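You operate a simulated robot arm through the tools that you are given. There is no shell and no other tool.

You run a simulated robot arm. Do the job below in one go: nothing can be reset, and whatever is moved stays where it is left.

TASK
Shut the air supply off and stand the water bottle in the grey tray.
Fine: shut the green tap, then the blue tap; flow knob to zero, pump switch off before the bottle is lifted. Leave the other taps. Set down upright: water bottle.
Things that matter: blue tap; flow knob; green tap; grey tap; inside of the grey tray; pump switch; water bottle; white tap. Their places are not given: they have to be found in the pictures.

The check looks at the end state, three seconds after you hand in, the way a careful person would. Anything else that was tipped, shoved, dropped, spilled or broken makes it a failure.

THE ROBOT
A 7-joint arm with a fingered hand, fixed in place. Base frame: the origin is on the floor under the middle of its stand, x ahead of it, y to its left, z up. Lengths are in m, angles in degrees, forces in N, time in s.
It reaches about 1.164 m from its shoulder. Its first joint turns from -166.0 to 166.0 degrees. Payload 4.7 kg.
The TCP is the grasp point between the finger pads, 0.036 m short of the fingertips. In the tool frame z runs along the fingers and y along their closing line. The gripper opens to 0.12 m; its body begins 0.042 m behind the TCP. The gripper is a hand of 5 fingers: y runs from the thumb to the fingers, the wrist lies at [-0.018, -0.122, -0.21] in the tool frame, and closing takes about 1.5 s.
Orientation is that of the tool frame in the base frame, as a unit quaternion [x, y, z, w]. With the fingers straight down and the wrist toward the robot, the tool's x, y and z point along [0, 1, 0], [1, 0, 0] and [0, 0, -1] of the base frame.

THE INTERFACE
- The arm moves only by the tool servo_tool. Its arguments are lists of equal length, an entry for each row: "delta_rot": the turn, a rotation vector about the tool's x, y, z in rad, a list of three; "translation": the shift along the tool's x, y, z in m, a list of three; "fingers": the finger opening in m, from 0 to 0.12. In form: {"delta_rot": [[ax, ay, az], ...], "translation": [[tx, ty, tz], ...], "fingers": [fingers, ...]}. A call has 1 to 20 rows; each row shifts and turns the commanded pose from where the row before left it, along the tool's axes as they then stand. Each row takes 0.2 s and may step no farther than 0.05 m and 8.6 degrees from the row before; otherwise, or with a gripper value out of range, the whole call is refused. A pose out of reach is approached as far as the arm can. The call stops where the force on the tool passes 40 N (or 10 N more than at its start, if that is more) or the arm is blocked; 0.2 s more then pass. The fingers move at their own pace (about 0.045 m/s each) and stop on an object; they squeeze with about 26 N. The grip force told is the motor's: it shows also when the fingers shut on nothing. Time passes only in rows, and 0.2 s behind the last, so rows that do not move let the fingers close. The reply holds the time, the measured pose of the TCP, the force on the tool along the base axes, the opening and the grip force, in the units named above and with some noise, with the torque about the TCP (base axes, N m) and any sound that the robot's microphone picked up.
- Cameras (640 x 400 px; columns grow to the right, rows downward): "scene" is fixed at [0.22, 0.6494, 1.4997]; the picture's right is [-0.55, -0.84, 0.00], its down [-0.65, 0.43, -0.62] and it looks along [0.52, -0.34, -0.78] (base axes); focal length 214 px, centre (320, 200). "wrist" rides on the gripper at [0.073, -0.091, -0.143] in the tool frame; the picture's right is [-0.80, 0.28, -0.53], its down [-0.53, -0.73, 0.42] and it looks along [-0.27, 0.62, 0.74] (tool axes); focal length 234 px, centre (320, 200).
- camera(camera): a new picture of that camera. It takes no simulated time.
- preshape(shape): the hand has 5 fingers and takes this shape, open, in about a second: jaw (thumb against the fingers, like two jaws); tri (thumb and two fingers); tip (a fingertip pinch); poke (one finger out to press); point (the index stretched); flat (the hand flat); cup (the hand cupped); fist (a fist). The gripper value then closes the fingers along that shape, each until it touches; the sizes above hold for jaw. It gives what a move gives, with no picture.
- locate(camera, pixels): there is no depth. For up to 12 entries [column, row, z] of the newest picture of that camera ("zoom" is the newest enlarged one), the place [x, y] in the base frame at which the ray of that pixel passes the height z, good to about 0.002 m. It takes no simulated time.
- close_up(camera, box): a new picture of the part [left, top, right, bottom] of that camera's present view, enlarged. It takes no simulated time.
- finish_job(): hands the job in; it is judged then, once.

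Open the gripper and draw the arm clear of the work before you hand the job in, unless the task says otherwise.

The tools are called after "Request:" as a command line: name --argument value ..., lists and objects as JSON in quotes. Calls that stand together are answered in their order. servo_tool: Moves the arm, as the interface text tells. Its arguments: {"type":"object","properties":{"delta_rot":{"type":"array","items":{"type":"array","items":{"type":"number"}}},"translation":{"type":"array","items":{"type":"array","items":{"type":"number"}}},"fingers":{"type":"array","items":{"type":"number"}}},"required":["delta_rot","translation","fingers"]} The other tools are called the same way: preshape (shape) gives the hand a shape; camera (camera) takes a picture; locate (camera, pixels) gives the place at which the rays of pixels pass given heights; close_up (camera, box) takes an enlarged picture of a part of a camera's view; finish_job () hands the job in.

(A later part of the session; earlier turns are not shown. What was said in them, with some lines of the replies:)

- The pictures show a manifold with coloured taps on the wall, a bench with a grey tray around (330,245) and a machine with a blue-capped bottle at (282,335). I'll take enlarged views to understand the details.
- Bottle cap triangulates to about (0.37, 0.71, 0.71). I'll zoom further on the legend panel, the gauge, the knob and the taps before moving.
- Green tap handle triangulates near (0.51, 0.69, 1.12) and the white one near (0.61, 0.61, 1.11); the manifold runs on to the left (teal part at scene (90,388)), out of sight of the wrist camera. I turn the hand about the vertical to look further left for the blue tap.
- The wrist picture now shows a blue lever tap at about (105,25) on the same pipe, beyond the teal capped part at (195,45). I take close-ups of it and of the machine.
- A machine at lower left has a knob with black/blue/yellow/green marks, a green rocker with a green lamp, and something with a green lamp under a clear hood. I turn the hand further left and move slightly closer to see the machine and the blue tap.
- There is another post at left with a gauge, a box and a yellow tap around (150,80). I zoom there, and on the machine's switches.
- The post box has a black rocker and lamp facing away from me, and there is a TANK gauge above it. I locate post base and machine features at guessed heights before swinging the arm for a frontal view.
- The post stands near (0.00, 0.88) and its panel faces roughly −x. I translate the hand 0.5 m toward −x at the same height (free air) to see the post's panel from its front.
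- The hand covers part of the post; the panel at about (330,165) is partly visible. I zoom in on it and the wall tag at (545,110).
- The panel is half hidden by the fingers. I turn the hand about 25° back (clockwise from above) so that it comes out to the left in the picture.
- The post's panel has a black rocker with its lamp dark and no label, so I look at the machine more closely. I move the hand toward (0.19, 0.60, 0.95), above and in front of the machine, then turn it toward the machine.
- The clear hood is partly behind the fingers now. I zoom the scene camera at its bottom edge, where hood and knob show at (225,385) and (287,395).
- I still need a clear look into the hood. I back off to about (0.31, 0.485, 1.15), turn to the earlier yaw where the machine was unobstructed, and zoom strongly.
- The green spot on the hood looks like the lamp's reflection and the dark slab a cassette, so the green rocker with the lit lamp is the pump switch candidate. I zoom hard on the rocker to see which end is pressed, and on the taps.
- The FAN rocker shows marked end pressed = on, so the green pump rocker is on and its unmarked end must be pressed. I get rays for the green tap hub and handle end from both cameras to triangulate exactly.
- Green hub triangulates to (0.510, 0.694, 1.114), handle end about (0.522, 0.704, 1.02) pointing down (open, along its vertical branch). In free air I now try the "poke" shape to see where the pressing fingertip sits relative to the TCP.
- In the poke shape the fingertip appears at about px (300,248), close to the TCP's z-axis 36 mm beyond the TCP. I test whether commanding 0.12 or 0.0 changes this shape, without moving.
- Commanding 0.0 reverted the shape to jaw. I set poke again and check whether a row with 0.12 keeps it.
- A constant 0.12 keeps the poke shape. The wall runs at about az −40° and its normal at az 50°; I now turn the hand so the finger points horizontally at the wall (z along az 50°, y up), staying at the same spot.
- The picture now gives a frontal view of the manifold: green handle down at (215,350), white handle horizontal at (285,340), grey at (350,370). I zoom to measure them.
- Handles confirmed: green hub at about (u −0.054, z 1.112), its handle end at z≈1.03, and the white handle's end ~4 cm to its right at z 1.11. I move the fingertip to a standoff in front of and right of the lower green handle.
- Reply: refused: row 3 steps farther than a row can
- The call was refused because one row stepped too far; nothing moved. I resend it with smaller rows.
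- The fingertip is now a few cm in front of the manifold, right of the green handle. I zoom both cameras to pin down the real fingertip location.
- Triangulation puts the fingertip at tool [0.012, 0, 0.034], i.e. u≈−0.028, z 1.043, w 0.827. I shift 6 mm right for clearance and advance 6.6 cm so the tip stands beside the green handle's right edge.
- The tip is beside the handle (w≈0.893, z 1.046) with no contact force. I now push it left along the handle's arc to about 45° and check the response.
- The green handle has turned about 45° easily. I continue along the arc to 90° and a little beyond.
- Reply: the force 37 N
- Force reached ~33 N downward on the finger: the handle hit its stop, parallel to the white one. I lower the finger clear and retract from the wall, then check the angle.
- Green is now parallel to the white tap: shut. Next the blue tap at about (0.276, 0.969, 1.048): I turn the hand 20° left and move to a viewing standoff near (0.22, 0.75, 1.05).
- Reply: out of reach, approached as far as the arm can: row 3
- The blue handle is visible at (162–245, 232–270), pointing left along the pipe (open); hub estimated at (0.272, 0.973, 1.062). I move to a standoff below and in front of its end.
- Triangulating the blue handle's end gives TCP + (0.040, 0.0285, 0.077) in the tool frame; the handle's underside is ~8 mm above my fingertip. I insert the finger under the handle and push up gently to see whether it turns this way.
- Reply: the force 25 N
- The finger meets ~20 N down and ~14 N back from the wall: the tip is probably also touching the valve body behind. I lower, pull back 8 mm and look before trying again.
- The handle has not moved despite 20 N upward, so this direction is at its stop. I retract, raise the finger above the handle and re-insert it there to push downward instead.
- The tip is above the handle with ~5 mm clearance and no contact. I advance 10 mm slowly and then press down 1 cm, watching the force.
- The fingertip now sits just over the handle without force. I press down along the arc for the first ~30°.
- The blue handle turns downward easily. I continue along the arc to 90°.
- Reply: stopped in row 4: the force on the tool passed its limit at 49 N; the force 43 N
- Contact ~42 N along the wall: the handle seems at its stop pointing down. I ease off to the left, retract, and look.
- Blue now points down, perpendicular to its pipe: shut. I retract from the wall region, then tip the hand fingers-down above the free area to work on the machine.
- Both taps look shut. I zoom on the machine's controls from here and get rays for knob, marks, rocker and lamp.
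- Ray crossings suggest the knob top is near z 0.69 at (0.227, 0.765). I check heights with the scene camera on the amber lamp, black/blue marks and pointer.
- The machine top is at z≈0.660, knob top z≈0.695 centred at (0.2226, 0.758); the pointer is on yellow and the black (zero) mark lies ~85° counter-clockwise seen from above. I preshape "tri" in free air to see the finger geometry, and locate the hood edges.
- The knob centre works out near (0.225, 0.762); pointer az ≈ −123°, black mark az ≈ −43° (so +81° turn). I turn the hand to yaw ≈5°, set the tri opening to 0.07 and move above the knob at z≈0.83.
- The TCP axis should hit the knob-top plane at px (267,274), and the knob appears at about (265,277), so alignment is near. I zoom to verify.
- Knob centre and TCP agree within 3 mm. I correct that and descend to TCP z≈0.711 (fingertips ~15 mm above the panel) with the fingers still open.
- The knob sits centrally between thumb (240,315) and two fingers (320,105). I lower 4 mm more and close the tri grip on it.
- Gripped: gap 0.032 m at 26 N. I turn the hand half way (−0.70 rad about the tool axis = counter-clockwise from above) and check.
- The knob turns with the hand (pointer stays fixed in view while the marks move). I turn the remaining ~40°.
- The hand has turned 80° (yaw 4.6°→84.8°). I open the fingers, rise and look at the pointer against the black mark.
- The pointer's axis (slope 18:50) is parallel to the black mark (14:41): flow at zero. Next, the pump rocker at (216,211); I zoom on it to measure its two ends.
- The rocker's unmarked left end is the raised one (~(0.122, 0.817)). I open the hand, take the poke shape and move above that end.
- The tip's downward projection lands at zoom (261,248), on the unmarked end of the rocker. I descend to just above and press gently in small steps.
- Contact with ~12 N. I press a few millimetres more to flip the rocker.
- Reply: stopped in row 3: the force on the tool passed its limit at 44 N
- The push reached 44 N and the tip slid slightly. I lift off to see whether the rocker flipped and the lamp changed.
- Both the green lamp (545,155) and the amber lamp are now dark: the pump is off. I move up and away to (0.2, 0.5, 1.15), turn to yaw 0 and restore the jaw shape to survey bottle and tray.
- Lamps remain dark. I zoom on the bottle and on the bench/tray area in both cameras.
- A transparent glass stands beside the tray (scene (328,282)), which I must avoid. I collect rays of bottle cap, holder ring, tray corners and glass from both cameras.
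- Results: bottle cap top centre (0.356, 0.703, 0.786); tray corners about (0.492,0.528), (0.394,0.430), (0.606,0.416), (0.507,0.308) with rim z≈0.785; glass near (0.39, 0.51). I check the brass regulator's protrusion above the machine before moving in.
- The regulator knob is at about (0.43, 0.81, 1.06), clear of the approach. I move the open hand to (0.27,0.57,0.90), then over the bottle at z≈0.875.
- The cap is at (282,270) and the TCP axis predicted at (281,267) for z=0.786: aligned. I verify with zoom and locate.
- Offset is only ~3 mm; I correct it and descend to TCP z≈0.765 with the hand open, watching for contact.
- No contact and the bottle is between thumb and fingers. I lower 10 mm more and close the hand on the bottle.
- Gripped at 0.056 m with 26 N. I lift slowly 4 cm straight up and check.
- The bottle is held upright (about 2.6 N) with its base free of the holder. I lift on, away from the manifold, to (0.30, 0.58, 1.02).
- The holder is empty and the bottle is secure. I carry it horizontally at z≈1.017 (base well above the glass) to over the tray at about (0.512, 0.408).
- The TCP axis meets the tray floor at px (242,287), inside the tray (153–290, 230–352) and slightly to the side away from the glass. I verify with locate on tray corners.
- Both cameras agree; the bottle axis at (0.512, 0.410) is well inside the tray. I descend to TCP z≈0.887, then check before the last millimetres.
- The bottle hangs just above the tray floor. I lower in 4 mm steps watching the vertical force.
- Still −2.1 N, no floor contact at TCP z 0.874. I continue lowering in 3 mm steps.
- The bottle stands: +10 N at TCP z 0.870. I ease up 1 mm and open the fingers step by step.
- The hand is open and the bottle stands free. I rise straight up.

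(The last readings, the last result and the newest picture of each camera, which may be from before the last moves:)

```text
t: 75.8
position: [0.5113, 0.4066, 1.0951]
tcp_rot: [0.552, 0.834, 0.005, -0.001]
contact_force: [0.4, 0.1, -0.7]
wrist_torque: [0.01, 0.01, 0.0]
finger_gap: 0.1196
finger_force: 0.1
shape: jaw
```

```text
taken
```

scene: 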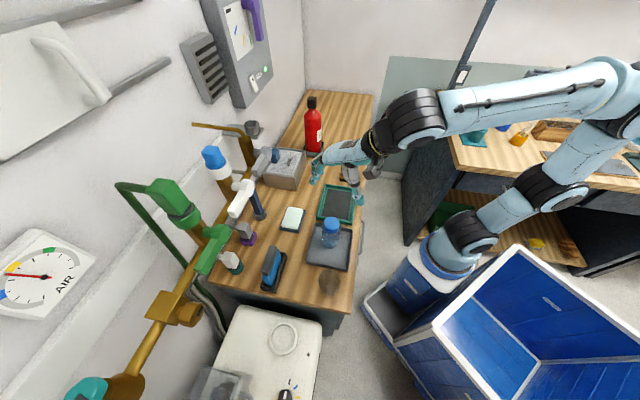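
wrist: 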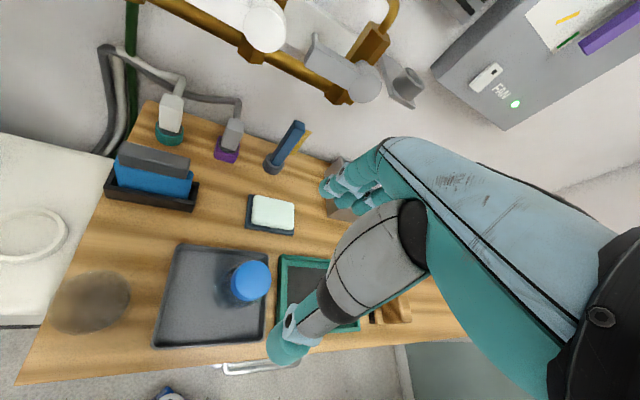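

The bottle stands upright in the grey tray. I withdraw to about (0.31, 0.48, 1.25) and turn to verify taps, knob and switch.

Request:
servo_tool --delta_rot '[[0, 0, 0], [0, 0, 0], [0, 0, 0], [0, 0, 0], [0, 0, 0], [0, 0, 0], [0, 0, -0.145], [0, 0, -0.145], [0, 0, -0.1]]' --translation '[[0.0243, -0.0261, -0.0258], [0.0243, -0.0261, -0.0258], [0.0243, -0.0261, -0.0258], [0.0243, -0.0261, -0.0258], [0.0243, -0.0261, -0.0258], [0.0243, -0.0261, -0.0258], [0, 0, 0], [0, 0, 0], [0, 0, 0]]' --fingers '[0.12, 0.12, 0.12, 0.12, 0.12, 0.12, 0.12, 0.12, 0.12]'

Request:
camera --camera "wrist"

Request:
close_up --camera "wrist" --box '[40, 110, 250, 300]'

Request:
close_up --camera "wrist" --box '[40, 0, 400, 180]'

Request:
close_up --camera "scene" --box '[180, 100, 380, 310]'

```text
t: 77.8
position: [0.3089, 0.4793, 1.2522]
tcp_rot: [0.379, 0.925, 0.005, -0.001]
contact_force: [-0.5, 0.1, -0.2]
wrist_torque: [0.01, -0.01, 0.0]
finger_gap: 0.1196
finger_force: 0.0
shape: jaw
```

```text
taken
```

wrist: 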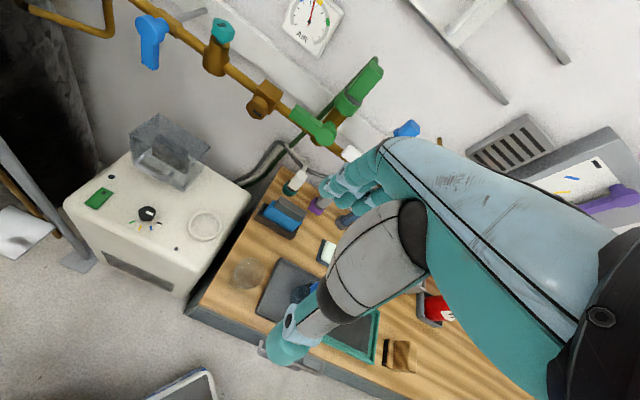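

```text
2.11 times, centred on (145, 205) of wrist
```

zoom: 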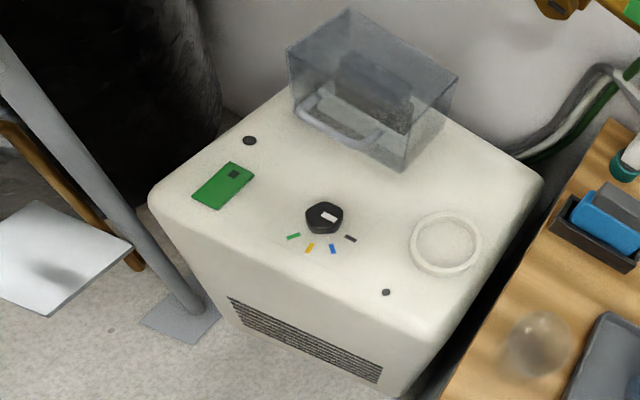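

```text
1.78 times, centred on (220, 90) of wrist
```

zoom: 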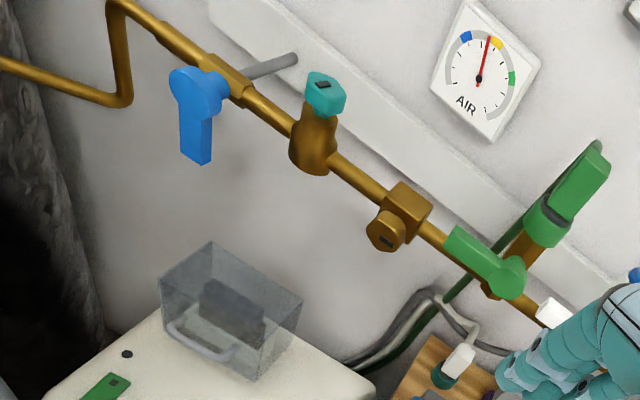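

```text
1.90 times, centred on (280, 205) of scene
```

zoom: 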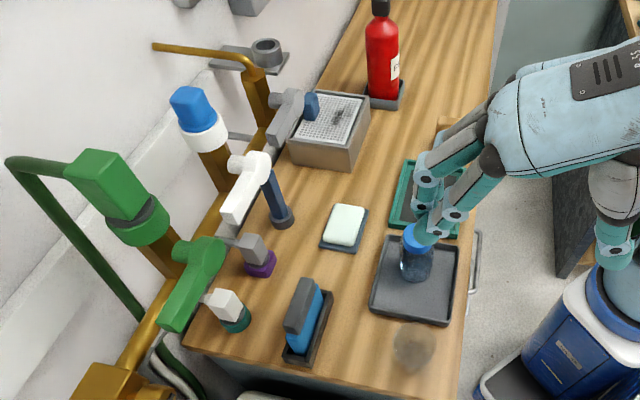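

Green is horizontal, blue vertical, lamps dark, bottle upright in the tray. I take one last close look at the knob pointer, the rocker and the bottle.

Request:
close_up --camera "wrist" --box '[115, 190, 185, 250]'

Request:
close_up --camera "wrist" --box '[75, 160, 135, 220]'

Request:
close_up --camera "scene" --box '[290, 200, 380, 300]'

Request:
close_up --camera "scene" --box '[250, 350, 330, 400]'

```text
6.67 times, centred on (150, 220) of wrist
```

zoom: 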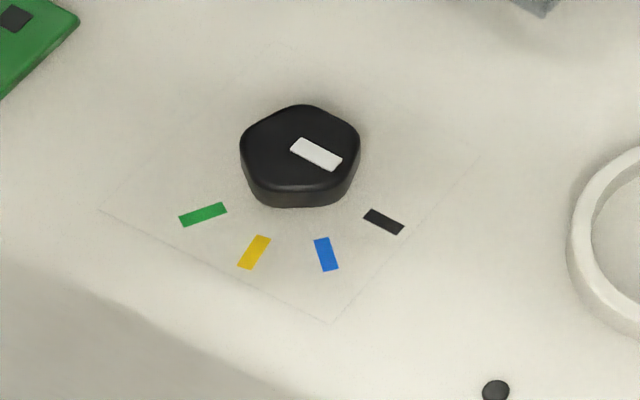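

```text
6.67 times, centred on (105, 190) of wrist
```

zoom: 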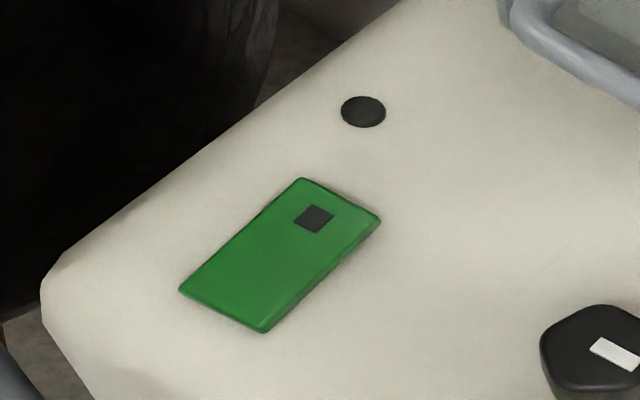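

```text
4.00 times, centred on (335, 250) of scene
```

zoom: 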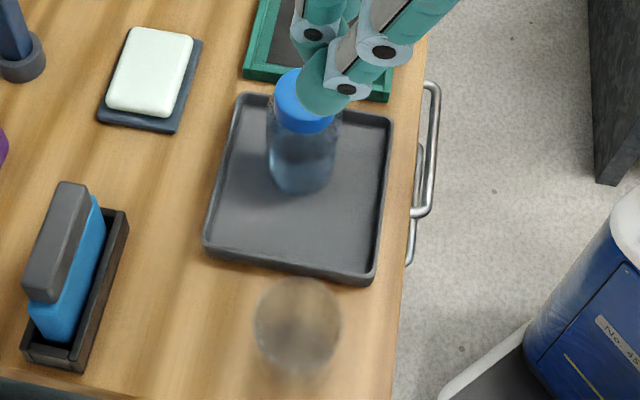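

```text
8.00 times, centred on (290, 375) of scene
```

zoom: 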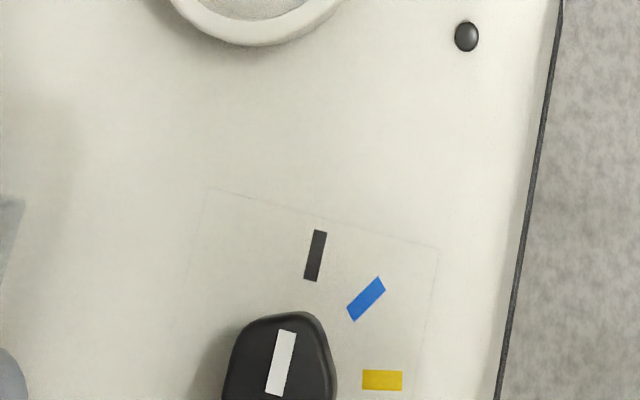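

The pointer lines up with the black zero mark and the pump lamps are dark. The bottle stands upright in the grey tray, and the hand is open and clear. I hand the job in.

Request:
finish_job

```text
The job is handed in.
```

I shut off the air supply and stood the water bottle upright in the grey tray. I then handed the job in; no verdict has come back.

- **Taps:** I shut the green tap first, then the blue one. Each ended at its stop, square to its own pipe. I did not touch the other taps.
- **Flow knob:** its pointer is lined up with the black mark. There was no numbered scale, so I took that mark as zero.
- **Pump switch:** the switch carries no label. I took it to be the green rocker on the machine, and both of the machine's lamps went dark when I pressed it.
- **Bottle:** I lifted it only after the knob and switch were set, and put it down clear of the glass next to the tray.

The AIR gauge needle did not move at any point. I saw nothing else tipped, moved or spilled, and I left the hand open and clear of the work.
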